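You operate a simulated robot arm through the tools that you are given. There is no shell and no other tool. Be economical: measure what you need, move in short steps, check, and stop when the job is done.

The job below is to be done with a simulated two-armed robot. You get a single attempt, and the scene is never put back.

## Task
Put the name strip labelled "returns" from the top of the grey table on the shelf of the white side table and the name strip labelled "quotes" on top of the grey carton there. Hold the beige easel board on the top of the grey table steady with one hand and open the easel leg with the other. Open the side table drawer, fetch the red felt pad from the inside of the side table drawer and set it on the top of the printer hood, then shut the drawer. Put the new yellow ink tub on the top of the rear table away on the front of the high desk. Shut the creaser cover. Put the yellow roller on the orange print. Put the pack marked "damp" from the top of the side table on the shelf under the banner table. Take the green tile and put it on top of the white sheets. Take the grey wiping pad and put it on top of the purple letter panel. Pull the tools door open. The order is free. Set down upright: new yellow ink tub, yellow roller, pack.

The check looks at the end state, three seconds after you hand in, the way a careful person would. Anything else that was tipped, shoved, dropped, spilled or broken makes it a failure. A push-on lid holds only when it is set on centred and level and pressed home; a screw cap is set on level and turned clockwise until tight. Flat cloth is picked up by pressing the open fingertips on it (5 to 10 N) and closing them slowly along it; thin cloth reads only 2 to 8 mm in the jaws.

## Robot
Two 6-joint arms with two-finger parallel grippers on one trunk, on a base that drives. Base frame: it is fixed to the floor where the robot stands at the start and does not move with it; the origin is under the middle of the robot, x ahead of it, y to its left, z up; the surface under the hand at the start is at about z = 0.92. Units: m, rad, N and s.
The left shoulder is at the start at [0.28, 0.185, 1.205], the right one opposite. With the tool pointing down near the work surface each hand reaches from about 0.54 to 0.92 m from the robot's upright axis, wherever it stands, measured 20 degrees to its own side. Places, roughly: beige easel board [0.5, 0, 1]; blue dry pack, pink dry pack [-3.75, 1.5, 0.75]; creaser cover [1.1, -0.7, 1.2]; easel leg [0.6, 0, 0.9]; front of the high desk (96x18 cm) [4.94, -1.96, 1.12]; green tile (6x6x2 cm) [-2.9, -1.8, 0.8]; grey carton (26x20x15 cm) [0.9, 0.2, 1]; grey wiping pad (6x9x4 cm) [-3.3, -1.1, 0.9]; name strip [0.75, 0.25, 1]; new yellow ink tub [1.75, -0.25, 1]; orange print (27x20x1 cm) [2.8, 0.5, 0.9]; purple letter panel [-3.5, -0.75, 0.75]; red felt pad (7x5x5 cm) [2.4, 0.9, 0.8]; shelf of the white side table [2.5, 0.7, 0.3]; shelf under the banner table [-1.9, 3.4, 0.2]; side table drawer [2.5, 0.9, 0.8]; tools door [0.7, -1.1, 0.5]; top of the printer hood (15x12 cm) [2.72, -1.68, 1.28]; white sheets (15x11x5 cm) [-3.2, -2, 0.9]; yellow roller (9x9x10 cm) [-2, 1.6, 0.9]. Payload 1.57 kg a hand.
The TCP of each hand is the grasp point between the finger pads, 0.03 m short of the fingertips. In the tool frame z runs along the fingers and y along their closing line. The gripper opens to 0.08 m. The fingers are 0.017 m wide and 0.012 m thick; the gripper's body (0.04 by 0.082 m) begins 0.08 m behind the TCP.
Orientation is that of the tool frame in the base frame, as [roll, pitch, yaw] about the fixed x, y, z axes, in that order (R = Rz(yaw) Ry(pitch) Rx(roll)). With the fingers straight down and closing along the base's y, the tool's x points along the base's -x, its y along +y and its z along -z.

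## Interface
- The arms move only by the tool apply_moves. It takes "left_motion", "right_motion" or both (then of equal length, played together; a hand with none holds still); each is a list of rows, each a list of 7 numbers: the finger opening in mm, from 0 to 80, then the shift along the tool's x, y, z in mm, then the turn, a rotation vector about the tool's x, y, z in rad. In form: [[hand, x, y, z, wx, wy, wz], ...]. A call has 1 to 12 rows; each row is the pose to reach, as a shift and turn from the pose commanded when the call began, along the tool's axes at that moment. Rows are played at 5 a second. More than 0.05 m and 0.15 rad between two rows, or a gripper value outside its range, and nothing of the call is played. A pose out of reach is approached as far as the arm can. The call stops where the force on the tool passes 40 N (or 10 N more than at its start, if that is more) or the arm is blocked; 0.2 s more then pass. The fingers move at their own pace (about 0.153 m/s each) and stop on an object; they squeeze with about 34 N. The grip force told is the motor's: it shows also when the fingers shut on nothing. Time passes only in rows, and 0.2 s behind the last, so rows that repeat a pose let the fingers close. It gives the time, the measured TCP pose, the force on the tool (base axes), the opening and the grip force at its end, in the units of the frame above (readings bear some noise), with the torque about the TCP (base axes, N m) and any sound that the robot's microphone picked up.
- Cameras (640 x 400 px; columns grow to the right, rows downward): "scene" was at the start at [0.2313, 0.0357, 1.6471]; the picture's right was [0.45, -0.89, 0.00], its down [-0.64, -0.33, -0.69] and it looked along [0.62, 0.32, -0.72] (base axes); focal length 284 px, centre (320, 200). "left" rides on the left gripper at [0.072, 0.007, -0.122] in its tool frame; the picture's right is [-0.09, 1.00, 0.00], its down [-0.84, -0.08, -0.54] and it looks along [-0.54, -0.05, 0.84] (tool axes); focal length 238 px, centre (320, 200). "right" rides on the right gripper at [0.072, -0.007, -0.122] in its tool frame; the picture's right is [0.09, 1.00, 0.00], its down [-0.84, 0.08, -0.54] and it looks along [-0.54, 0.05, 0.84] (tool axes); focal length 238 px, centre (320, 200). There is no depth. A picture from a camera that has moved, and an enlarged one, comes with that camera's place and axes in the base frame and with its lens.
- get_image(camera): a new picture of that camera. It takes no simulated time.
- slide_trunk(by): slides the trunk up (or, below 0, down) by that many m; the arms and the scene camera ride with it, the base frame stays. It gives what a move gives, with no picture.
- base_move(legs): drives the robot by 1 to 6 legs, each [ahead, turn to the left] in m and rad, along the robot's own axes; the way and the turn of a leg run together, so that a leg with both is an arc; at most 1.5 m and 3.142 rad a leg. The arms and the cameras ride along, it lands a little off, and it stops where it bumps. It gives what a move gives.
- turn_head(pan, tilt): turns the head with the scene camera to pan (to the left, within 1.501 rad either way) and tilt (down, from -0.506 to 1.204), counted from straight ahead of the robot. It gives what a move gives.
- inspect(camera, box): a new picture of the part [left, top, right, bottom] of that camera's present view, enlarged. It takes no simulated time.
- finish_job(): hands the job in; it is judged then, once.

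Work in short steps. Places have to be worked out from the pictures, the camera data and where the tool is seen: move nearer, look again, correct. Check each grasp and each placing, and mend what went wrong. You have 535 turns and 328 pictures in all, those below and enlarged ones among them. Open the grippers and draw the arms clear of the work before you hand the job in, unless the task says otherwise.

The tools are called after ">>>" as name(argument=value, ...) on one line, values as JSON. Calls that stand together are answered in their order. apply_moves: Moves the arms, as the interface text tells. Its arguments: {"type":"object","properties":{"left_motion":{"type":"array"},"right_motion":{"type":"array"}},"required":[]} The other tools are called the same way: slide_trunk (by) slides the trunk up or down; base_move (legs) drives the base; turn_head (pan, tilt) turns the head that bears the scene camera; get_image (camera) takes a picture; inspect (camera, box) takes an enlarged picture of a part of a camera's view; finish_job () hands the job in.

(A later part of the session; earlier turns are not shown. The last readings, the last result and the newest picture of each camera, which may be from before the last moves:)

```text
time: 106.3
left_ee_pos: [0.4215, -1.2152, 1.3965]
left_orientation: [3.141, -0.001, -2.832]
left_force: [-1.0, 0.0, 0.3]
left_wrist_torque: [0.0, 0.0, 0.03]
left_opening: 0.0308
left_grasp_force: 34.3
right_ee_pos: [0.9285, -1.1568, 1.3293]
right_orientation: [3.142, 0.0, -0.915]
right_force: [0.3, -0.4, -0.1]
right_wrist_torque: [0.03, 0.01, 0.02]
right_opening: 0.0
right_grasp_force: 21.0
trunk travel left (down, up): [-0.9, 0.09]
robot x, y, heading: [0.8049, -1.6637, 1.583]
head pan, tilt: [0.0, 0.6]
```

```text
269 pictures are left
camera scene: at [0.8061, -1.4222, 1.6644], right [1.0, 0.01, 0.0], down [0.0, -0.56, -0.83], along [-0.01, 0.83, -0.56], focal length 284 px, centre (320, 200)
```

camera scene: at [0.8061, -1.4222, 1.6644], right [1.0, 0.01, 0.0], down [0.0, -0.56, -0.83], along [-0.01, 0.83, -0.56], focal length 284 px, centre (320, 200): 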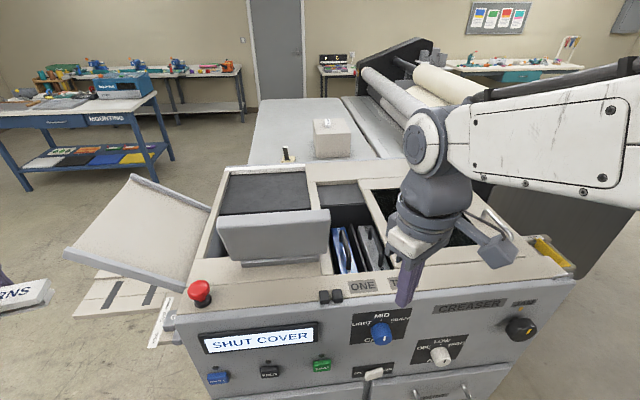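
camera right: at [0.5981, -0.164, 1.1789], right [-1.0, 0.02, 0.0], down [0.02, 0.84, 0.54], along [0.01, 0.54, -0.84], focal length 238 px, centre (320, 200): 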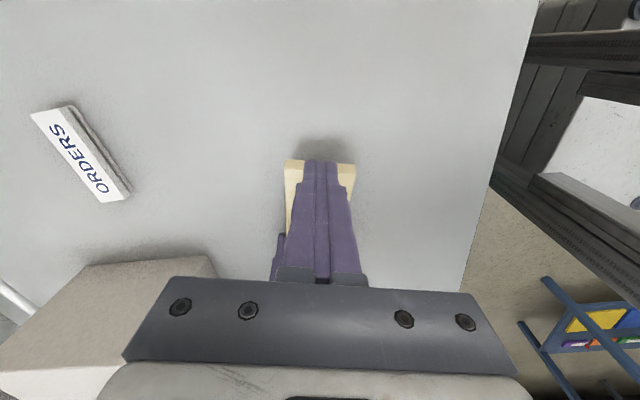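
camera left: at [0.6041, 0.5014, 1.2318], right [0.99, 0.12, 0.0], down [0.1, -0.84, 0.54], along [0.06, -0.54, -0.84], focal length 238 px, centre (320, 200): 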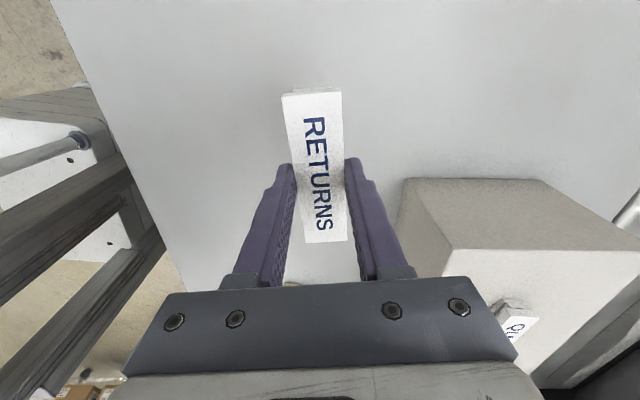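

This is the machine's true front. I move the right hand out of the view and look closer.

>>> apply_moves(right_motion=[[0, 30, 0, 0, 0, 0, 0], [0, 60, -15, 0, 0, 0, 0], [0, 90, -30, 0, 0, 0, 0], [0, 120, -45, 0, 0, 0, 0], [0, 150, -60, 0, 0, 0, 0]])

>>> get_image(camera="scene")

>>> inspect(camera="scene", box=[170, 150, 410, 300])

```text
time: 107.5
left_ee_pos: [0.4194, -1.2152, 1.3964]
left_orientation: [3.14, -0.003, -2.835]
left_force: [-0.4, 0.0, 0.1]
left_wrist_torque: [0.04, 0.01, 0.0]
left_opening: 0.0307
left_grasp_force: 34.5
right_ee_pos: [1.0869, -1.199, 1.3154]
right_orientation: [3.14, -0.002, -0.916]
right_force: [0.1, 0.2, -0.3]
right_wrist_torque: [0.02, 0.01, -0.02]
right_opening: 0.0
right_grasp_force: 21.3
right hand out of reach, approached as far as the arm can: row 1, 2, 3, 4, 5
trunk travel left (down, up): [-0.9, 0.09]
robot x, y, heading: [0.804, -1.6739, 1.578]
head pan, tilt: [0.0, 0.6]
```

```text
268 pictures are left
camera scene: at [0.8061, -1.4223, 1.6644], right [1.0, 0.01, 0.0], down [0.0, -0.56, -0.83], along [-0.01, 0.83, -0.56], focal length 284 px, centre (320, 200)
```

scene: 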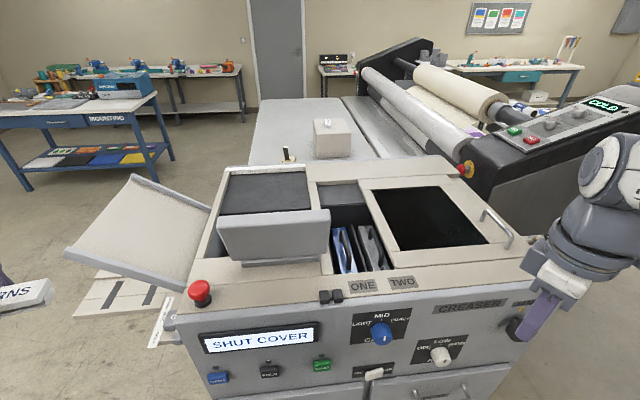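

```text
2.67 times, centred on (290, 225) of scene
camera zoom: at [0.8061, -1.4223, 1.6644], right [1.0, 0.01, 0.0], down [0.0, -0.56, -0.83], along [-0.01, 0.83, -0.56], focal length 758 px, centre (400, 133)
```

zoom: 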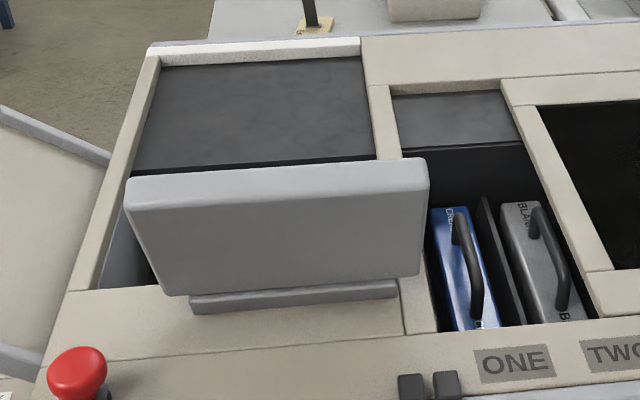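

The cover seems to be the framed dark plate with a bar handle at [1.34, -0.74, 1.1], open to the right of the cassette bay. I zoom on it.

>>> inspect(camera="scene", box=[310, 140, 550, 290])

>>> inspect(camera="scene", box=[180, 270, 540, 400])

```text
2.67 times, centred on (430, 215) of scene
camera zoom: at [0.8061, -1.4223, 1.6644], right [1.0, 0.01, 0.0], down [0.0, -0.56, -0.83], along [-0.01, 0.83, -0.56], focal length 758 px, centre (27, 160)
```

zoom: 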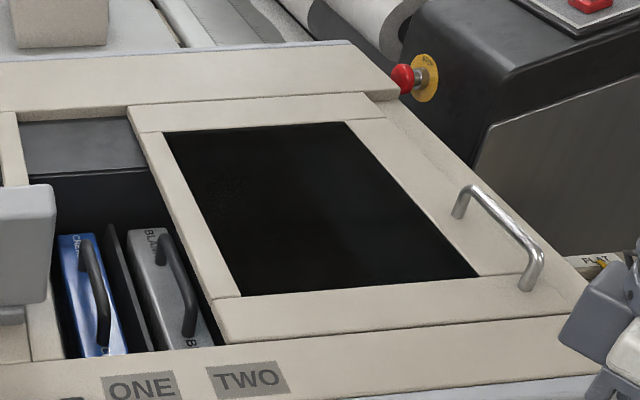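

```text
1.78 times, centred on (360, 335) of scene
camera zoom: at [0.8061, -1.4223, 1.6644], right [1.0, 0.01, 0.0], down [0.0, -0.56, -0.83], along [-0.01, 0.83, -0.56], focal length 505 px, centre (249, -40)
```

zoom: 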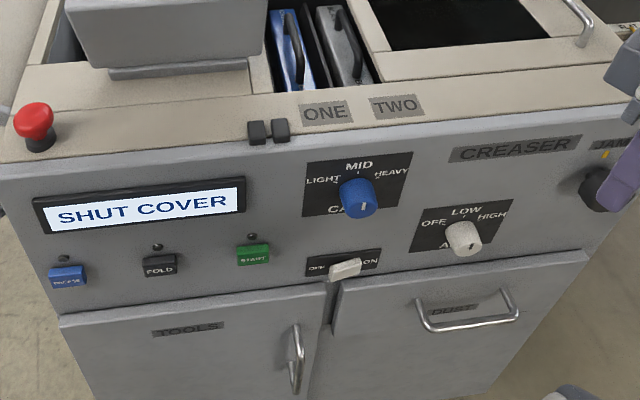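

The cover is a sliding frame: it must slide left over the bay by its bar handle at x 1.34. I shift the robot about 0.38 m to the right to reach it.

>>> base_move(legs=[[0, -1.571], [0.38, 0], [0, 1.571]])

>>> turn_head(pan=-0.1, tilt=0.8)

>>> get_image(camera="scene")

```text
time: 117.5
left_ee_pos: [0.7989, -1.2111, 1.396]
left_orientation: [-3.14, -0.002, -2.834]
left_force: [0.0, -0.2, 0.3]
left_wrist_torque: [0.01, -0.03, 0.01]
left_opening: 0.0306
left_grasp_force: 34.4
right_ee_pos: [1.4655, -1.1943, 1.3152]
right_orientation: [3.138, -0.003, -0.912]
right_force: [0.0, -0.4, -0.8]
right_wrist_torque: [0.0, 0.03, 0.0]
right_opening: 0.0
right_grasp_force: 21.0
trunk travel left (down, up): [-0.9, 0.09]
robot x, y, heading: [1.1848, -1.6682, 1.582]
head pan, tilt: [0.0, 0.6]
```

```text
time: 118.2
left_ee_pos: [0.7993, -1.212, 1.3965]
left_orientation: [3.14, -0.002, -2.835]
left_force: [-0.4, 0.1, -0.9]
left_wrist_torque: [0.01, 0.01, -0.01]
left_opening: 0.0308
left_grasp_force: 34.1
right_ee_pos: [1.4654, -1.1931, 1.3161]
right_orientation: [3.139, -0.002, -0.912]
right_force: [-0.5, -0.2, 1.1]
right_wrist_torque: [-0.03, 0.07, -0.03]
right_opening: 0.0002
right_grasp_force: 21.8
trunk travel left (down, up): [-0.9, 0.09]
robot x, y, heading: [1.1879, -1.6643, 1.578]
head pan, tilt: [-0.099, 0.799]
```

```text
264 pictures are left
camera scene: at [1.1924, -1.4258, 1.6475], right [1.0, -0.09, 0.0], down [-0.07, -0.71, -0.7], along [0.06, 0.69, -0.72], focal length 284 px, centre (320, 200)
```

scene: 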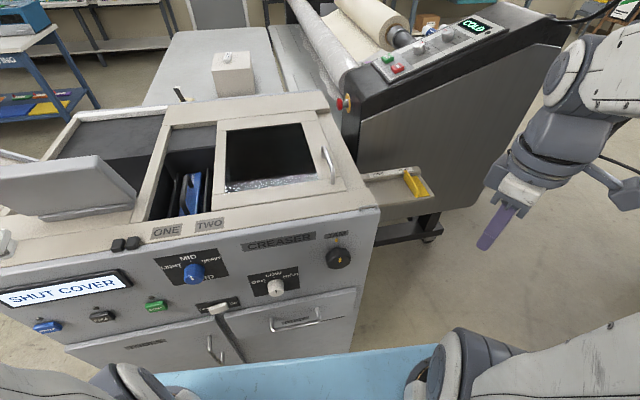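

From two views the handle bar is at about [1.265, -0.84, 1.18]. I bring the right hand above it, turned so that it closes along x.

>>> apply_moves(right_motion=[[60, -40, -6, 0, 0, 0, 0.07], [60, -80, -12, 0, 0, 0, 0.14], [60, -120, -18, 0, 0, 0, 0.21], [60, -160, -24, 0, 0, 0, 0.28], [60, -200, -30, 0, 0, 0, 0.35], [60, -240, -36, 0, 0, 0, 0.42], [60, -280, -42, 0, 0, 0, 0.5], [60, -320, -48, 0, 0, 0, 0.58], [60, -360, -54, 0, 0, 0, 0.66], [60, -400, -58, 0, 0, 0, 0.66]])

>>> get_image(camera="right")

>>> get_image(camera="scene")

```text
time: 120.4
left_ee_pos: [0.7985, -1.2103, 1.3963]
left_orientation: [-3.141, -0.003, -2.836]
left_force: [0.5, -0.1, -0.8]
left_wrist_torque: [0.0, 0.04, 0.01]
left_opening: 0.0307
left_grasp_force: 33.7
right_ee_pos: [1.2672, -0.8417, 1.3131]
right_orientation: [3.14, -0.005, -1.574]
right_force: [0.3, 0.3, 0.1]
right_wrist_torque: [-0.03, 0.01, 0.03]
right_opening: 0.0601
right_grasp_force: 0.0
trunk travel left (down, up): [-0.9, 0.09]
robot x, y, heading: [1.1863, -1.6648, 1.581]
head pan, tilt: [-0.099, 0.799]
```

```text
263 pictures are left
camera right: at [1.2744, -0.9129, 1.4335], right [-1.0, -0.09, 0.0], down [-0.07, 0.84, 0.54], along [-0.05, 0.54, -0.84], focal length 238 px, centre (320, 200)
```

right: 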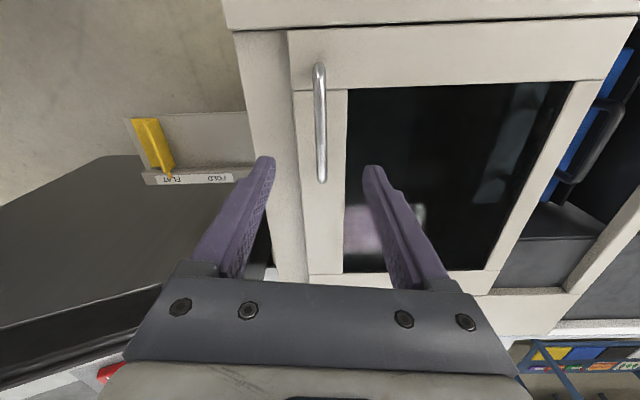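

```text
262 pictures are left
camera scene: at [1.1924, -1.4257, 1.6474], right [1.0, -0.09, 0.0], down [-0.07, -0.71, -0.7], along [0.06, 0.69, -0.72], focal length 284 px, centre (320, 200)
```

scene: 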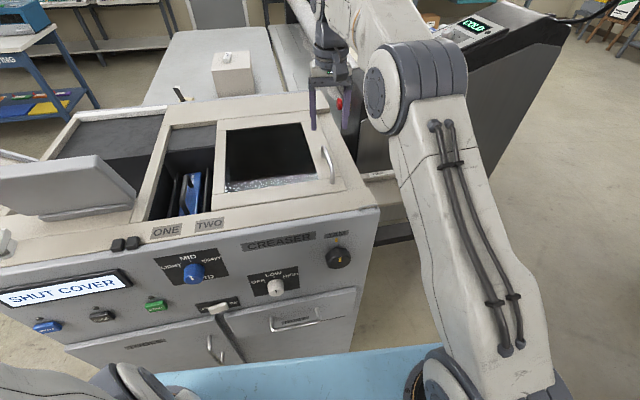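

The bar lies centred between the fingers. I go down and grip it.

>>> apply_moves(right_motion=[[60, 0, 0, 40, 0, 0, 0], [60, 0, 0, 80, 0, 0, 0], [60, 0, 0, 105, 0, 0, 0], [60, 0, 0, 118, 0, 0, 0], [0, 0, 0, 118, 0, 0, 0], [0, 0, 0, 118, 0, 0, 0], [0, 0, 0, 118, 0, 0, 0]])

>>> get_image(camera="right")

```text
time: 122.0
left_ee_pos: [0.7977, -1.2106, 1.3965]
left_orientation: [-3.141, -0.003, -2.834]
left_force: [-0.6, -0.6, -0.2]
left_wrist_torque: [-0.02, -0.03, 0.02]
left_opening: 0.0309
left_grasp_force: 34.1
right_ee_pos: [1.2668, -0.8413, 1.1955]
right_orientation: [-3.14, -0.002, -1.571]
right_force: [0.7, -1.4, -3.8]
right_wrist_torque: [0.81, 0.11, 0.67]
right_opening: 0.0138
right_grasp_force: 30.9
trunk travel left (down, up): [-0.9, 0.09]
robot x, y, heading: [1.1865, -1.6653, 1.579]
head pan, tilt: [-0.099, 0.799]
```

```text
261 pictures are left
camera right: at [1.2737, -0.9139, 1.3159], right [-1.0, -0.09, 0.0], down [-0.08, 0.84, 0.54], along [-0.05, 0.54, -0.84], focal length 238 px, centre (320, 200)
```

right: 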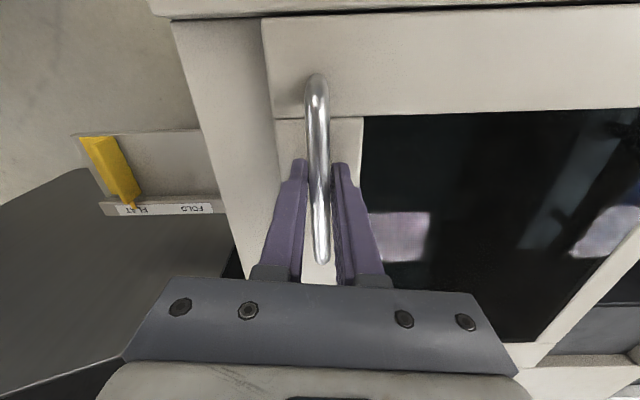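

The bar is gripped at 13.8 mm. I slide it left in small steps.

>>> apply_moves(right_motion=[[0, 0, 10, 0, 0, 0, 0], [0, 0, 25, 0, 0, 0, 0], [0, 0, 45, 0, 0, 0, 0], [0, 0, 65, 0, 0, 0, 0], [0, 0, 85, 0, 0, 0, 0], [0, 0, 105, 0, 0, 0, 0]])

>>> get_image(camera="scene")

```text
time: 123.4
left_ee_pos: [0.7988, -1.2131, 1.3978]
left_orientation: [3.14, -0.003, -2.832]
left_force: [-0.2, 0.9, 0.3]
left_wrist_torque: [0.02, -0.02, -0.02]
left_opening: 0.0309
left_grasp_force: 33.5
right_ee_pos: [1.1624, -0.846, 1.1974]
right_orientation: [-3.141, -0.009, -1.573]
right_force: [2.4, -29.2, -1.0]
right_wrist_torque: [0.03, -0.03, 0.57]
right_opening: 0.0139
right_grasp_force: 30.1
trunk travel left (down, up): [-0.9, 0.09]
robot x, y, heading: [1.1892, -1.6635, 1.584]
head pan, tilt: [-0.099, 0.799]
```

```text
260 pictures are left
camera scene: at [1.1924, -1.4279, 1.6479], right [1.0, -0.09, 0.0], down [-0.07, -0.71, -0.7], along [0.06, 0.7, -0.72], focal length 284 px, centre (320, 200)
```

scene: 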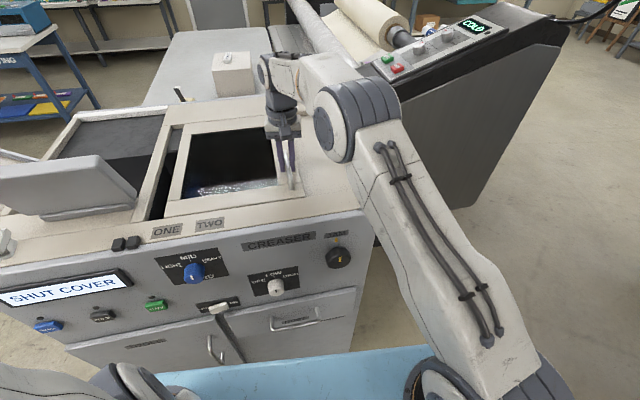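

It slides well, but the track is slightly skewed to -y. I correct for that and go on.

>>> apply_moves(right_motion=[[0, 7, 0, 0, 0, 0, 0], [0, 8.5, 20, 0, 0, 0, 0], [0, 10, 40, 0, 0, 0, 0], [0, 11.5, 60, 0, 0, 0, 0]])

>>> get_image(camera="scene")

```text
time: 124.4
left_ee_pos: [0.7997, -1.2116, 1.3969]
left_orientation: [-3.141, -0.004, -2.839]
left_force: [-1.7, -1.0, -0.6]
left_wrist_torque: [-0.03, -0.02, 0.05]
left_opening: 0.0308
left_grasp_force: 33.5
right_ee_pos: [1.1224, -0.8498, 1.1976]
right_orientation: [-3.122, -0.002, -1.586]
right_force: [9.5, -1.4, 3.9]
right_wrist_torque: [-0.32, -0.16, 0.52]
right_opening: 0.0139
right_grasp_force: 30.0
trunk travel left (down, up): [-0.9, 0.09]
robot x, y, heading: [1.1876, -1.6644, 1.576]
head pan, tilt: [-0.099, 0.799]
stopped in row 4 (right hand): the force on the tool passed its limit at 48 N (the readings are from after the stop); the commanded pose is now the measured one
```

```text
259 pictures are left
camera scene: at [1.193, -1.4265, 1.6477], right [1.0, -0.09, 0.0], down [-0.07, -0.71, -0.7], along [0.07, 0.69, -0.72], focal length 284 px, centre (320, 200)
```

scene: 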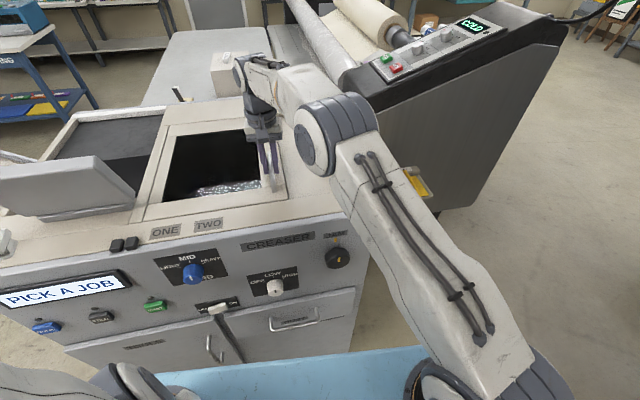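

The screen now reads "PICK A JOB": the cover is shut. I release the handle and withdraw the right hand to the side.

>>> apply_moves(right_motion=[[60, 0, 0, 0, 0, 0, 0], [60, 0, 0, 0, 0, 0, 0], [60, 0, 0, -40, 0, 0, 0], [60, 0, 0, -80, 0, 0, 0], [60, 0, 0, -120, 0, 0, 0], [60, 20, -40, -120, 0, 0, 0], [60, 50, -80, -120, 0, 0, 0], [60, 90, -110, -120, 0, 0, 0], [60, 130, -140, -120, 0, 0, 0], [60, 170, -170, -120, 0, 0, 0], [60, 210, -200, -120, 0, 0, 0], [60, 250, -230, -120, 0, 0, 0]])

>>> get_image(camera="scene")

```text
time: 127.0
left_ee_pos: [0.7997, -1.21, 1.3973]
left_orientation: [-3.141, -0.004, -2.837]
left_force: [0.6, 0.4, -0.6]
left_wrist_torque: [0.01, 0.0, 0.0]
left_opening: 0.0308
left_grasp_force: 34.4
right_ee_pos: [1.3441, -1.1041, 1.3194]
right_orientation: [-3.125, -0.002, -1.586]
right_force: [0.1, 0.3, -0.9]
right_wrist_torque: [0.0, 0.01, -0.03]
right_opening: 0.0599
right_grasp_force: 0.0
right hand out of reach, approached as far as the arm can: row 5
trunk travel left (down, up): [-0.9, 0.09]
robot x, y, heading: [1.1883, -1.6644, 1.574]
head pan, tilt: [-0.099, 0.799]
```

```text
258 pictures are left
camera scene: at [1.1932, -1.4258, 1.6475], right [1.0, -0.09, 0.0], down [-0.07, -0.71, -0.7], along [0.07, 0.69, -0.72], focal length 284 px, centre (320, 200)
```

scene: 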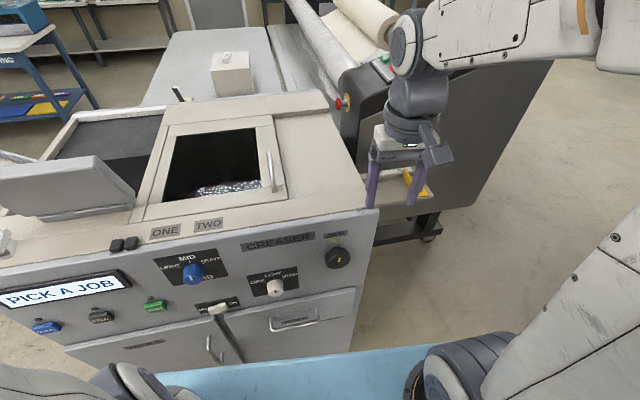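

I set RETURNS down for the moment on the clear ledge of the machine, so that the left hand is free for the tools door.

>>> apply_moves(left_motion=[[0, -41, 11, 0, 0, 0, 0.03], [0, -82, 21, 0, 0, 0, 0.06], [0, -123, 32, 0, 0, 0, 0.09], [0, -164, 43, 0, 0, 0, 0.12], [0, -205, 54, 0, 0, 0, 0.15], [0, -246, 64, 0, 0, 0, 0.18], [0, -287, 75, 0, 0, 0, 0.21], [0, -328, 86, 10, 0, 0, 0.25], [0, -369, 96, 30, 0, 0, 0.28], [0, -408, 107, 60, 0, 0, 0.306], [0, -411, 107, 100, 0, 0, 0.306], [0, -411, 107, 140, 0, 0, 0.306]])

>>> get_image(camera="left")

>>> get_image(camera="scene")

```text
refused: row 10 steps farther than a row can; nothing moved
```

```text
257 pictures are left
camera left: at [0.7293, -1.2261, 1.5177], right [-0.21, 0.98, 0.0], down [0.82, 0.18, 0.54], along [0.53, 0.11, -0.84], focal length 238 px, centre (320, 200)
```

left: 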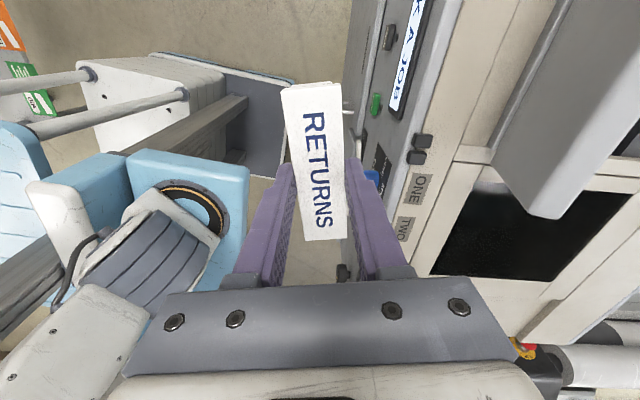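

```text
256 pictures are left
camera scene: at [1.1932, -1.4258, 1.6475], right [1.0, -0.09, 0.0], down [-0.07, -0.71, -0.7], along [0.07, 0.69, -0.72], focal length 284 px, centre (320, 200)
```

scene: 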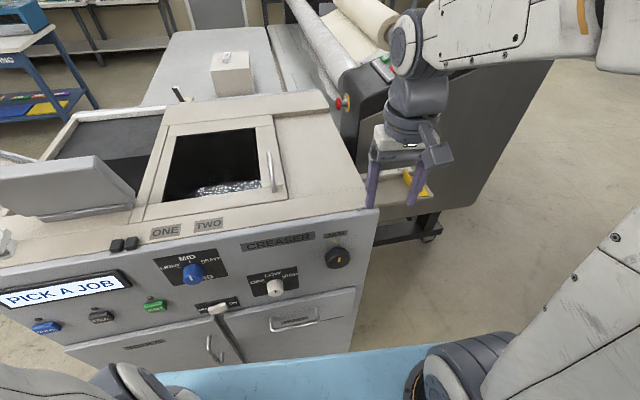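

I make the steps smaller and repeat.

>>> apply_moves(left_motion=[[0, -43, 11, 0, 0, 0, 0.03], [0, -86, 22, 0, 0, 0, 0.06], [0, -129, 33, 0, 0, 0, 0.09], [0, -172, 44, 0, 0, 0, 0.12], [0, -215, 55, 0, 0, 0, 0.15], [0, -258, 66, 5, 0, 0, 0.18], [0, -301, 77, 10, 0, 0, 0.21], [0, -342, 88, 25, 0, 0, 0.25], [0, -380, 98, 45, 0, 0, 0.28], [0, -411, 107, 75, 0, 0, 0.306], [0, -411, 107, 110, 0, 0, 0.306], [0, -411, 107, 145, 0, 0, 0.306]])

>>> get_image(camera="left")

>>> get_image(camera="scene")

```text
time: 129.6
left_ee_pos: [1.161, -0.984, 1.2497]
left_orientation: [3.142, -0.003, 3.139]
left_force: [0.0, -0.3, -0.1]
left_wrist_torque: [0.02, 0.02, -0.03]
left_opening: 0.031
left_grasp_force: 33.7
right_ee_pos: [1.345, -1.1032, 1.3197]
right_orientation: [-3.126, -0.002, -1.586]
right_force: [-0.2, -1.5, 0.2]
right_wrist_torque: [-0.04, 0.01, -0.03]
right_opening: 0.0602
right_grasp_force: 0.1
trunk travel left (down, up): [-0.9, 0.09]
robot x, y, heading: [1.1865, -1.661, 1.573]
head pan, tilt: [-0.099, 0.799]
```

```text
255 pictures are left
camera left: at [1.0881, -0.9787, 1.3707], right [0.09, 1.0, 0.0], down [0.84, -0.08, 0.54], along [0.54, -0.05, -0.84], focal length 238 px, centre (320, 200)
```

left: 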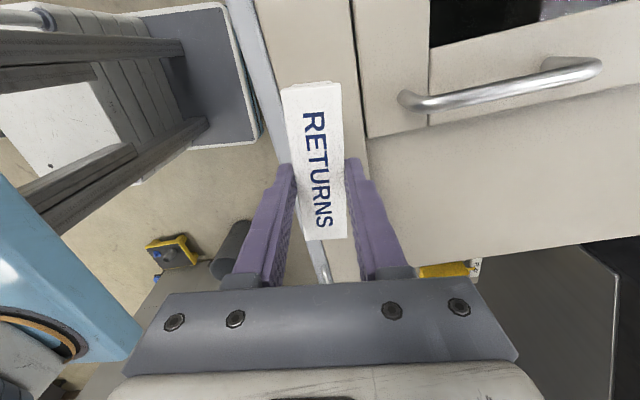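

```text
254 pictures are left
camera scene: at [1.1932, -1.4259, 1.6475], right [1.0, -0.09, 0.0], down [-0.07, -0.71, -0.7], along [0.07, 0.69, -0.72], focal length 284 px, centre (320, 200)
```

scene: 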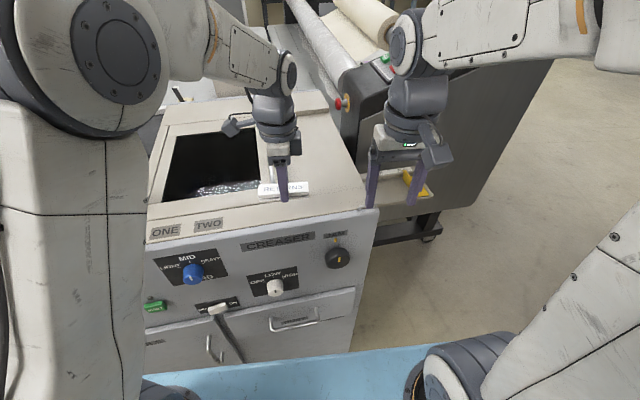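

The ledge spans y -1.02 to -0.95, so the strip fits. I lower it until it touches.

>>> apply_moves(left_motion=[[0, 0, 0, 30, 0, 0, 0], [0, 0, 0, 50, 0, 0, 0], [0, 0, 0, 56, 0, 0, 0], [0, 0, 0, 60, 0, 0, 0], [0, 0, 0, 62, 0, 0, 0]])

```text
time: 130.8
left_ee_pos: [1.1604, -0.9844, 1.1895]
left_orientation: [3.137, -0.001, 3.139]
left_force: [-0.5, 0.1, 32.5]
left_wrist_torque: [-0.03, 0.02, -0.01]
left_opening: 0.0311
left_grasp_force: 33.9
right_ee_pos: [1.3435, -1.104, 1.3207]
right_orientation: [-3.124, -0.002, -1.585]
right_force: [0.9, 0.3, -0.3]
right_wrist_torque: [0.0, 0.02, -0.03]
right_opening: 0.0599
right_grasp_force: 0.0
trunk travel left (down, up): [-0.9, 0.09]
robot x, y, heading: [1.188, -1.6653, 1.572]
head pan, tilt: [-0.099, 0.799]
```

>>> apply_moves(left_motion=[[0, 0, 0, -2, 0, 0, 0], [60, 0, 0, -2, 0, 0, 0], [60, 0, 0, -2, 0, 0, 0], [60, 0, 0, -45, 0, 0, 0], [60, 0, 0, -90, 0, 0, 0], [60, 0, 0, -130, 0, 0, 0]])

>>> inspect(camera="scene", box=[140, 160, 400, 400])

```text
time: 132.2
left_ee_pos: [1.1586, -0.9838, 1.3173]
left_orientation: [-3.139, -0.001, 3.137]
left_force: [0.5, 0.4, -0.5]
left_wrist_torque: [-0.01, 0.01, 0.02]
left_opening: 0.0599
left_grasp_force: 0.1
right_ee_pos: [1.3445, -1.1029, 1.3205]
right_orientation: [-3.126, -0.003, -1.585]
right_force: [-0.8, 0.0, 0.6]
right_wrist_torque: [-0.02, 0.01, 0.0]
right_opening: 0.0601
right_grasp_force: 0.0
trunk travel left (down, up): [-0.9, 0.09]
robot x, y, heading: [1.1862, -1.6614, 1.578]
head pan, tilt: [-0.099, 0.799]
```

```text
1.67 times, centred on (270, 280) of scene
camera zoom: at [1.1933, -1.4256, 1.6474], right [1.0, -0.09, 0.0], down [-0.07, -0.71, -0.7], along [0.07, 0.69, -0.72], focal length 474 px, centre (403, 67)
```

zoom: 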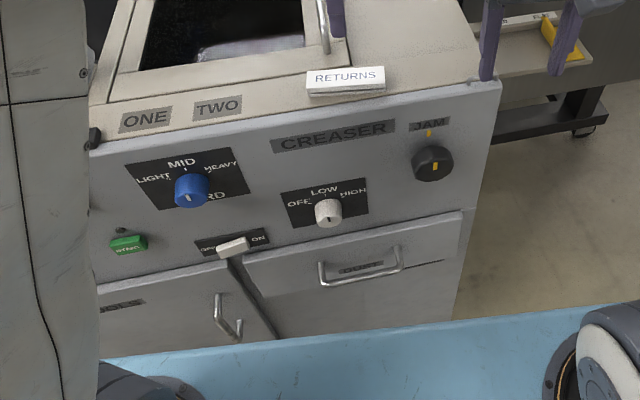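

RETURNS lies safely on the ledge. I back off 0.2 m for room to swing the tools door, and lower the trunk.

>>> base_move(legs=[[-0.2, 0]])

>>> slide_trunk(by=-0.3)

>>> apply_moves(left_motion=[[80, 0, 0, 0, 0, 0, -0.143], [80, 10, 0, 0, 0, 0, -0.286], [80, 20, 0, 0, 0, 0, -0.43], [80, 30, 0, 0, 0, 0, -0.57], [80, 40, 0, 0, 0, 0, -0.714], [80, 50, 0, 0, 0, 0, -0.857], [80, 70, 0, 0, 0, 0, -1.0], [80, 100, 0, 0, 0, 0, -1.14], [80, 130, 0, 0, 0, 0, -1.285], [80, 160, 0, 0, 0, 0, -1.43], [80, 190, 0, 0, 0, 0, -1.571], [80, 220, 0, 0, 0, 0, -1.571]])

>>> turn_head(pan=0.3, tilt=0.8)

>>> get_image(camera="scene")

```text
time: 133.8
left_ee_pos: [1.1592, -1.1856, 1.3177]
left_orientation: [3.141, -0.004, -3.141]
left_force: [0.3, 0.6, 0.6]
left_wrist_torque: [0.0, -0.01, -0.02]
left_opening: 0.0602
left_grasp_force: 0.0
right_ee_pos: [1.3446, -1.3031, 1.3196]
right_orientation: [-3.127, -0.002, -1.586]
right_force: [0.1, 0.1, -0.3]
right_wrist_torque: [0.01, 0.0, 0.0]
right_opening: 0.06
right_grasp_force: 0.1
trunk travel left (down, up): [-0.9, 0.09]
robot x, y, heading: [1.1888, -1.8678, 1.575]
head pan, tilt: [-0.099, 0.799]
```

```text
time: 136.8
left_ee_pos: [1.1604, -1.1861, 1.0178]
left_orientation: [-3.142, -0.003, -3.141]
left_force: [0.5, -0.8, 0.9]
left_wrist_torque: [0.02, -0.01, 0.01]
left_opening: 0.0598
left_grasp_force: 0.0
right_ee_pos: [1.3456, -1.304, 1.0193]
right_orientation: [-3.126, -0.001, -1.585]
right_force: [-0.8, 0.0, -0.3]
right_wrist_torque: [0.0, 0.0, 0.01]
right_opening: 0.0599
right_grasp_force: 0.1
trunk travel left (down, up): [-0.6, 0.39]
robot x, y, heading: [1.189, -1.8674, 1.574]
head pan, tilt: [-0.099, 0.799]
```

```text
time: 139.4
left_ee_pos: [0.9403, -1.185, 1.0188]
left_orientation: [3.139, 0.001, -1.569]
left_force: [0.4, -0.3, 1.0]
left_wrist_torque: [0.0, 0.03, -0.04]
left_opening: 0.0802
left_grasp_force: 0.1
right_ee_pos: [1.3456, -1.3049, 1.0194]
right_orientation: [-3.127, -0.002, -1.583]
right_force: [-0.7, -0.2, -0.1]
right_wrist_torque: [0.01, 0.01, 0.03]
right_opening: 0.0601
right_grasp_force: 0.1
trunk travel left (down, up): [-0.6, 0.39]
robot x, y, heading: [1.1877, -1.8688, 1.575]
head pan, tilt: [-0.099, 0.799]
```

```text
time: 140.3
left_ee_pos: [0.9409, -1.1847, 1.0185]
left_orientation: [3.139, 0.001, -1.571]
left_force: [-0.6, 0.2, -1.0]
left_wrist_torque: [0.02, -0.01, 0.03]
left_opening: 0.0801
left_grasp_force: 0.0
right_ee_pos: [1.3454, -1.3051, 1.0191]
right_orientation: [-3.126, -0.001, -1.584]
right_force: [0.2, 0.0, -0.3]
right_wrist_torque: [-0.01, -0.02, 0.0]
right_opening: 0.06
right_grasp_force: 0.1
trunk travel left (down, up): [-0.6, 0.39]
robot x, y, heading: [1.186, -1.8675, 1.576]
head pan, tilt: [0.3, 0.799]
```

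```text
252 pictures are left
camera scene: at [1.1624, -1.6312, 1.3475], right [0.95, 0.3, 0.0], down [0.22, -0.68, -0.7], along [-0.21, 0.67, -0.72], focal length 284 px, centre (320, 200)
```

scene: 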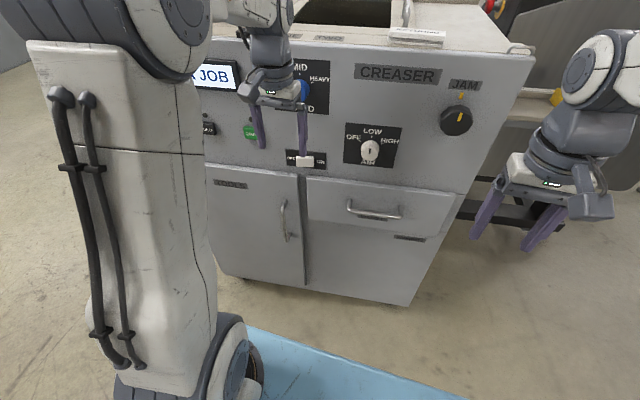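

The handle bar is at about [0.877, -1.11, 0.655]. I raise the trunk a bit, then bring the left hand down, tilted 45° forward, in front of the handle and well clear of the buttons.

>>> slide_trunk(by=0.2)

>>> apply_moves(left_motion=[[80, 30, 8, 10, 0, 0, 0], [80, 60, 16, 30, 0, 0, 0], [80, 85, 24, 65, 0, -0.1, 0], [80, 100, 32, 105, 0, -0.2, 0], [80, 110, 40, 145, 0, -0.3, 0], [80, 115, 48, 185, 0, -0.4, 0], [80, 115, 56, 225, 0, -0.5, 0], [80, 115, 63, 265, 0, -0.6, 0], [80, 115, 63, 300, 0, -0.7, 0], [80, 115, 63, 320, 0, -0.8, 0]])

>>> get_image(camera="left")

>>> get_image(camera="scene")

```text
time: 142.5
left_ee_pos: [0.9402, -1.1863, 1.2189]
left_orientation: [3.138, -0.002, -1.57]
left_force: [-0.2, -0.3, -0.5]
left_wrist_torque: [0.03, -0.02, 0.01]
left_opening: 0.0799
left_grasp_force: 0.1
right_ee_pos: [1.344, -1.304, 1.2194]
right_orientation: [-3.125, -0.003, -1.584]
right_force: [-1.1, 1.2, 0.4]
right_wrist_torque: [-0.01, 0.01, -0.05]
right_opening: 0.0601
right_grasp_force: 0.0
trunk travel left (down, up): [-0.8, 0.19]
robot x, y, heading: [1.1879, -1.8692, 1.576]
head pan, tilt: [0.3, 0.799]
```

```text
time: 144.7
left_ee_pos: [0.8388, -1.2505, 1.0259]
left_orientation: [-3.099, 0.77, -1.545]
left_force: [-0.1, 0.0, 0.3]
left_wrist_torque: [0.0, 0.02, 0.01]
left_opening: 0.08
left_grasp_force: 0.1
left hand out of reach, approached as far as the arm can: row 6, 7, 8, 9, 10
right_ee_pos: [1.3461, -1.3044, 1.2188]
right_orientation: [-3.126, -0.001, -1.586]
right_force: [0.7, -0.3, 0.0]
right_wrist_torque: [-0.02, 0.05, -0.02]
right_opening: 0.0602
right_grasp_force: 0.1
trunk travel left (down, up): [-0.8, 0.19]
robot x, y, heading: [1.1868, -1.8668, 1.58]
head pan, tilt: [0.3, 0.799]
```

```text
251 pictures are left
camera left: at [0.8299, -1.3871, 1.0628], right [-1.0, 0.07, 0.03], down [0.05, 0.22, 0.97], along [0.06, 0.97, -0.23], focal length 238 px, centre (320, 200)
```

left: 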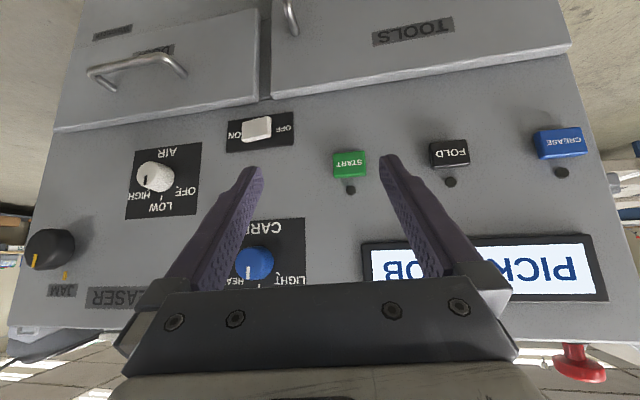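

```text
250 pictures are left
camera scene: at [1.1625, -1.6311, 1.5474], right [0.95, 0.3, 0.0], down [0.22, -0.68, -0.7], along [-0.21, 0.66, -0.72], focal length 284 px, centre (320, 200)
```

scene: 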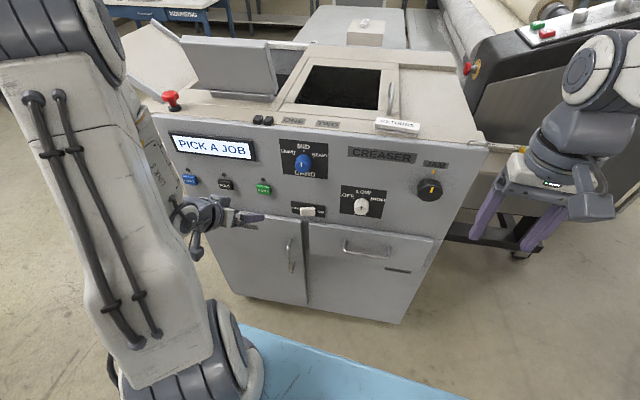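

The arm is too cramped here. I withdraw the left hand and re-park to the right, facing the handle diagonally from about 0.85 m.

>>> apply_moves(left_motion=[[80, 0, 0, -40, 0, 0, 0], [80, 0, 0, -80, 0, 0.1, 0], [80, -10, 0, -110, 0, 0.22, 0], [80, -30, 0, -140, 0, 0.34, 0], [80, -60, 0, -170, 0, 0.46, 0], [80, -90, 0, -200, 0, 0.58, 0], [80, -120, 0, -230, 0, 0.7, 0], [80, -140, 0, -250, 0, 0.77, 0]])

>>> base_move(legs=[[0.1, 0], [0, -1.576], [0.27, 0], [0, 2.1]])

>>> turn_head(pan=0.1, tilt=0.7)

>>> get_image(camera="scene")

```text
time: 146.5
left_ee_pos: [0.8419, -1.3352, 1.3017]
left_orientation: [3.137, 0.029, -1.572]
left_force: [-0.1, 0.2, -0.1]
left_wrist_torque: [0.02, 0.01, -0.05]
left_opening: 0.08
left_grasp_force: 0.0
left hand out of reach, approached as far as the arm can: row 1, 2, 3
right_ee_pos: [1.3447, -1.3042, 1.2212]
right_orientation: [-3.126, -0.001, -1.585]
right_force: [-0.2, 0.7, 0.0]
right_wrist_torque: [0.01, -0.02, 0.0]
right_opening: 0.0601
right_grasp_force: 0.1
trunk travel left (down, up): [-0.8, 0.19]
robot x, y, heading: [1.1836, -1.8654, 1.577]
head pan, tilt: [0.3, 0.799]
```

```text
time: 158.0
left_ee_pos: [0.8943, -1.479, 1.3002]
left_orientation: [3.137, 0.029, -1.051]
left_force: [0.9, 0.4, 0.0]
left_wrist_torque: [0.02, 0.02, 0.02]
left_opening: 0.08
left_grasp_force: 0.2
right_ee_pos: [1.3166, -1.2018, 1.2195]
right_orientation: [-3.125, -0.002, -1.065]
right_force: [-0.1, -0.6, -0.6]
right_wrist_torque: [-0.02, -0.01, -0.03]
right_opening: 0.0599
right_grasp_force: 0.1
trunk travel left (down, up): [-0.8, 0.19]
robot x, y, heading: [1.4608, -1.7745, 2.096]
head pan, tilt: [0.3, 0.799]
```

```text
time: 158.7
left_ee_pos: [0.8929, -1.4784, 1.3011]
left_orientation: [3.138, 0.03, -1.052]
left_force: [0.3, -1.0, -0.4]
left_wrist_torque: [0.0, -0.03, -0.01]
left_opening: 0.0796
left_grasp_force: 0.2
right_ee_pos: [1.3167, -1.2019, 1.2209]
right_orientation: [-3.125, -0.005, -1.065]
right_force: [-0.1, -0.4, -0.1]
right_wrist_torque: [0.03, 0.04, 0.03]
right_opening: 0.0601
right_grasp_force: 0.1
trunk travel left (down, up): [-0.8, 0.19]
robot x, y, heading: [1.4621, -1.7715, 2.098]
head pan, tilt: [0.099, 0.7]
```

```text
249 pictures are left
camera scene: at [1.3289, -1.5615, 1.5557], right [0.81, 0.58, 0.0], down [0.38, -0.52, -0.76], along [-0.45, 0.62, -0.64], focal length 284 px, centre (320, 200)
```

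scene: 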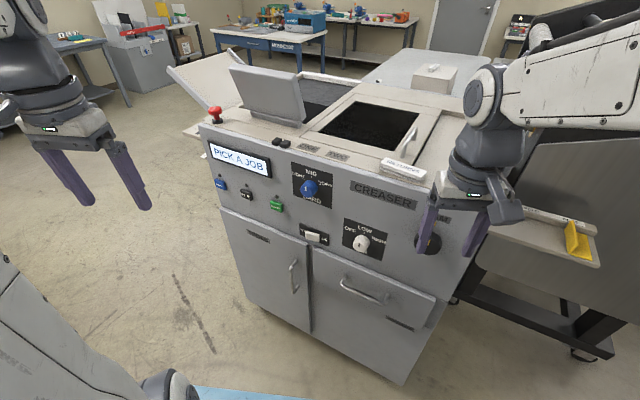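

The handle is confirmed at x 0.877, y -1.11, z 0.55–0.745. I bring the left hand down toward it along a straight line while tilting forward.

>>> apply_moves(left_motion=[[80, -18, -12, 41, 0, -0.067, 0], [80, -36, -24, 82, 0, -0.133, 0], [80, -54, -36, 122, 0, -0.2, 0], [80, -72, -48, 163, 0, -0.267, 0], [80, -90, -60, 204, 0, -0.333, 0], [80, -108, -72, 245, 0, -0.4, 0], [80, -125, -83, 286, 0, -0.467, 0], [80, -143, -95, 326, 0, -0.533, 0], [80, -161, -107, 367, 0, -0.6, 0], [80, -179, -119, 408, 0, -0.667, 0], [80, -197, -131, 449, 0, -0.733, 0], [80, -215, -143, 490, 0, -0.8, 0]])

>>> get_image(camera="left")

>>> get_image(camera="scene")

```text
time: 161.3
left_ee_pos: [0.8617, -1.1886, 0.8241]
left_orientation: [-3.009, 0.805, -0.973]
left_force: [-0.2, 0.2, -0.6]
left_wrist_torque: [0.01, -0.01, 0.04]
left_opening: 0.0801
left_grasp_force: 0.2
left hand out of reach, approached as far as the arm can: row 7, 8, 9, 10, 11, 12
right_ee_pos: [1.3165, -1.2013, 1.2194]
right_orientation: [-3.125, -0.003, -1.063]
right_force: [0.9, 0.2, -0.1]
right_wrist_torque: [0.01, 0.02, 0.02]
right_opening: 0.0601
right_grasp_force: 0.1
trunk travel left (down, up): [-0.8, 0.19]
robot x, y, heading: [1.4591, -1.7686, 2.099]
head pan, tilt: [0.099, 0.7]
```

```text
248 pictures are left
camera left: at [0.9185, -1.3147, 0.8549], right [-0.91, -0.42, -0.02], down [-0.1, 0.16, 0.98], along [-0.41, 0.89, -0.18], focal length 238 px, centre (320, 200)
```

left: 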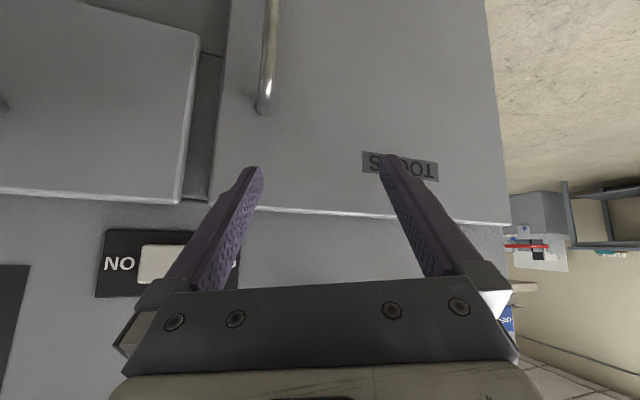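

```text
247 pictures are left
camera scene: at [1.329, -1.5617, 1.5558], right [0.81, 0.58, 0.0], down [0.38, -0.52, -0.77], along [-0.45, 0.62, -0.64], focal length 284 px, centre (320, 200)
```

scene: 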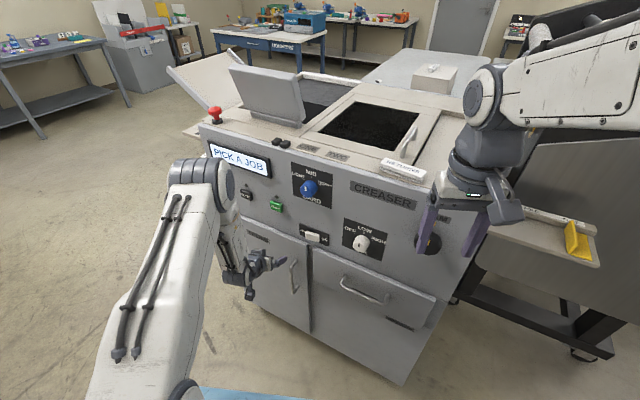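

The arm shape is good but too high, so I lower the trunk by 0.15 m instead of bending the arm further.

>>> slide_trunk(by=-0.15)

>>> apply_moves(left_motion=[[80, 0, -15, 0, 0, 0, 0], [80, 0, -30, 0, 0, 0, 0], [80, 0, -45, 10, 0, 0, 0]])

>>> get_image(camera="left")

>>> get_image(camera="scene")

```text
time: 163.1
left_ee_pos: [0.8621, -1.1892, 0.675]
left_orientation: [-3.012, 0.802, -0.977]
left_force: [0.8, -0.7, 0.0]
left_wrist_torque: [0.0, 0.04, 0.0]
left_opening: 0.08
left_grasp_force: 0.0
right_ee_pos: [1.3162, -1.2023, 1.0705]
right_orientation: [-3.126, 0.0, -1.067]
right_force: [-0.3, 0.6, -1.0]
right_wrist_torque: [0.02, 0.0, -0.01]
right_opening: 0.06
right_grasp_force: 0.0
trunk travel left (down, up): [-0.65, 0.34]
robot x, y, heading: [1.4615, -1.7688, 2.095]
head pan, tilt: [0.099, 0.7]
```

```text
time: 163.8
left_ee_pos: [0.8722, -1.1847, 0.6715]
left_orientation: [-3.005, 0.804, -0.992]
left_force: [0.8, 0.9, -0.1]
left_wrist_torque: [-0.02, 0.01, 0.02]
left_opening: 0.0801
left_grasp_force: 0.0
left hand out of reach, approached as far as the arm can: row 1, 2, 3
right_ee_pos: [1.3156, -1.2009, 1.0703]
right_orientation: [-3.126, -0.002, -1.066]
right_force: [0.8, 0.4, -0.7]
right_wrist_torque: [0.03, 0.02, 0.0]
right_opening: 0.0599
right_grasp_force: 0.1
trunk travel left (down, up): [-0.65, 0.34]
robot x, y, heading: [1.4584, -1.7672, 2.097]
head pan, tilt: [0.099, 0.7]
```

```text
246 pictures are left
camera left: at [0.9272, -1.3119, 0.702], right [-0.91, -0.4, -0.03], down [-0.1, 0.16, 0.98], along [-0.39, 0.9, -0.18], focal length 238 px, centre (320, 200)
```

left: 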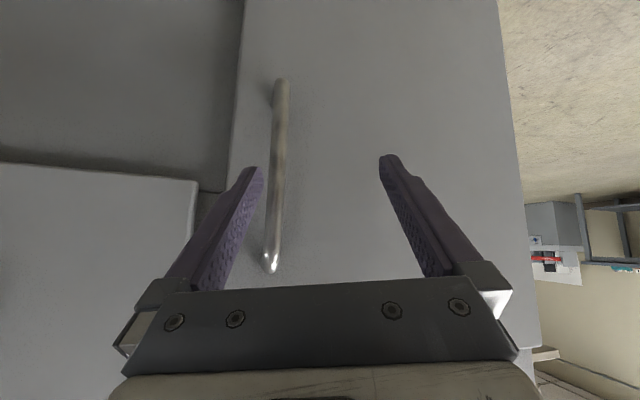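

```text
245 pictures are left
camera scene: at [1.329, -1.5615, 1.4057], right [0.81, 0.58, 0.0], down [0.38, -0.52, -0.76], along [-0.45, 0.62, -0.64], focal length 284 px, centre (320, 200)
```

scene: 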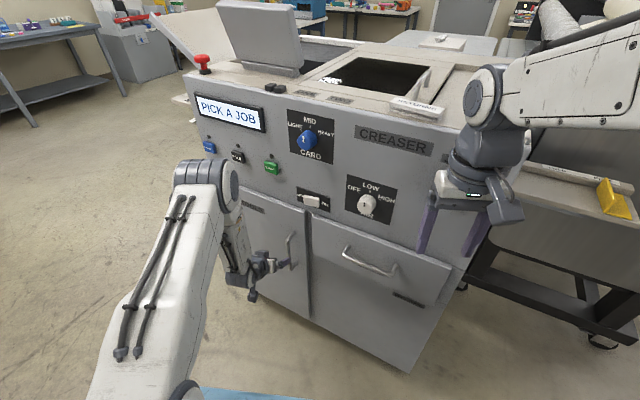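

The handle is at the edge of the finger opening, so I shift sideways first, then advance on it.

>>> apply_moves(left_motion=[[80, 0, -20, 0, 0, 0, 0], [80, 0, -39, 0, 0, 0, 0], [80, -9, -39, 13, 0, 0, 0], [80, -18, -39, 25, 0, 0, 0], [80, -27, -39, 38, 0, 0, 0], [80, -36, -39, 50, 0, 0, 0]])

>>> get_image(camera="left")

```text
time: 165.1
left_ee_pos: [0.8608, -1.1286, 0.6698]
left_orientation: [-2.99, 0.795, -0.982]
left_force: [4.9, -11.2, 11.3]
left_wrist_torque: [0.45, -0.4, -0.63]
left_opening: 0.0798
left_grasp_force: 0.1
left hand out of reach, approached as far as the arm can: row 1, 2, 3, 4, 5, 6
right_ee_pos: [1.3164, -1.2029, 1.0701]
right_orientation: [-3.125, -0.004, -1.066]
right_force: [0.3, 0.2, 0.1]
right_wrist_torque: [-0.02, -0.02, 0.04]
right_opening: 0.0597
right_grasp_force: 0.0
trunk travel left (down, up): [-0.65, 0.34]
robot x, y, heading: [1.463, -1.7693, 2.097]
head pan, tilt: [0.099, 0.7]
stopped in row 6 (left hand): the force on the tool passed its limit at 58 N (the readings are from after the stop); the commanded pose is now the measured one
```

```text
244 pictures are left
camera left: at [0.9157, -1.2558, 0.7017], right [-0.91, -0.4, -0.04], down [-0.11, 0.16, 0.98], along [-0.39, 0.9, -0.19], focal length 238 px, centre (320, 200)
```

left: 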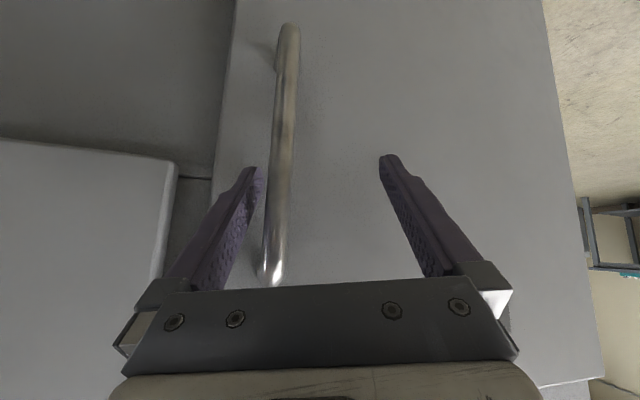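

Something joint-limited keeps the hand from moving right: it works too near the shoulder. I back the base 0.2 m straight away from the handle, so the arm can reach out further.

>>> base_move(legs=[[-0.22, 0]])

>>> apply_moves(left_motion=[[80, -10, -20, 12, 0, 0, 0], [80, -20, -39, 25, 0, 0, 0], [80, -35, -39, 45, 0, 0, 0], [80, -50, -39, 65, 0, 0, 0]])

>>> get_image(camera="left")

```text
time: 166.8
left_ee_pos: [0.9735, -1.3177, 0.6689]
left_orientation: [-2.99, 0.794, -0.983]
left_force: [-0.5, -0.4, -0.2]
left_wrist_torque: [0.0, 0.0, -0.01]
left_opening: 0.0798
left_grasp_force: 0.1
right_ee_pos: [1.4284, -1.3921, 1.0686]
right_orientation: [-3.126, -0.002, -1.066]
right_force: [0.4, -0.1, 0.3]
right_wrist_torque: [0.0, -0.01, -0.04]
right_opening: 0.0599
right_grasp_force: 0.1
trunk travel left (down, up): [-0.65, 0.34]
robot x, y, heading: [1.5707, -1.9604, 2.093]
head pan, tilt: [0.099, 0.7]
```

```text
time: 167.8
left_ee_pos: [0.9696, -1.228, 0.6635]
left_orientation: [-2.989, 0.795, -0.983]
left_force: [-0.7, -0.4, 0.4]
left_wrist_torque: [0.02, -0.02, 0.02]
left_opening: 0.0799
left_grasp_force: 0.0
left hand out of reach, approached as far as the arm can: row 1, 2, 3
right_ee_pos: [1.4284, -1.3935, 1.0698]
right_orientation: [-3.125, -0.002, -1.068]
right_force: [-0.8, -0.8, 0.1]
right_wrist_torque: [0.0, 0.01, -0.04]
right_opening: 0.0599
right_grasp_force: 0.0
trunk travel left (down, up): [-0.65, 0.34]
robot x, y, heading: [1.5712, -1.9595, 2.095]
head pan, tilt: [0.099, 0.7]
```

```text
243 pictures are left
camera left: at [1.0247, -1.354, 0.6954], right [-0.91, -0.4, -0.04], down [-0.11, 0.16, 0.98], along [-0.39, 0.9, -0.19], focal length 238 px, centre (320, 200)
```

left: 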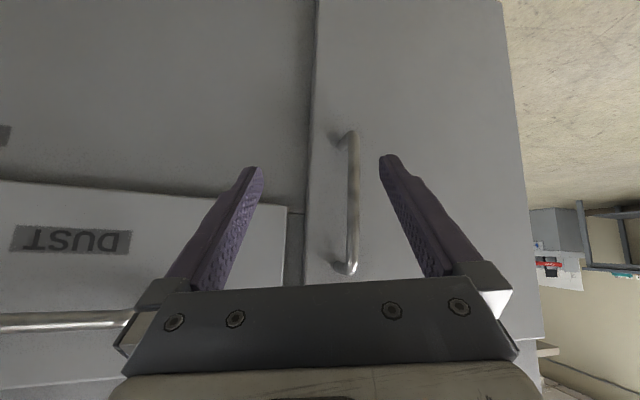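

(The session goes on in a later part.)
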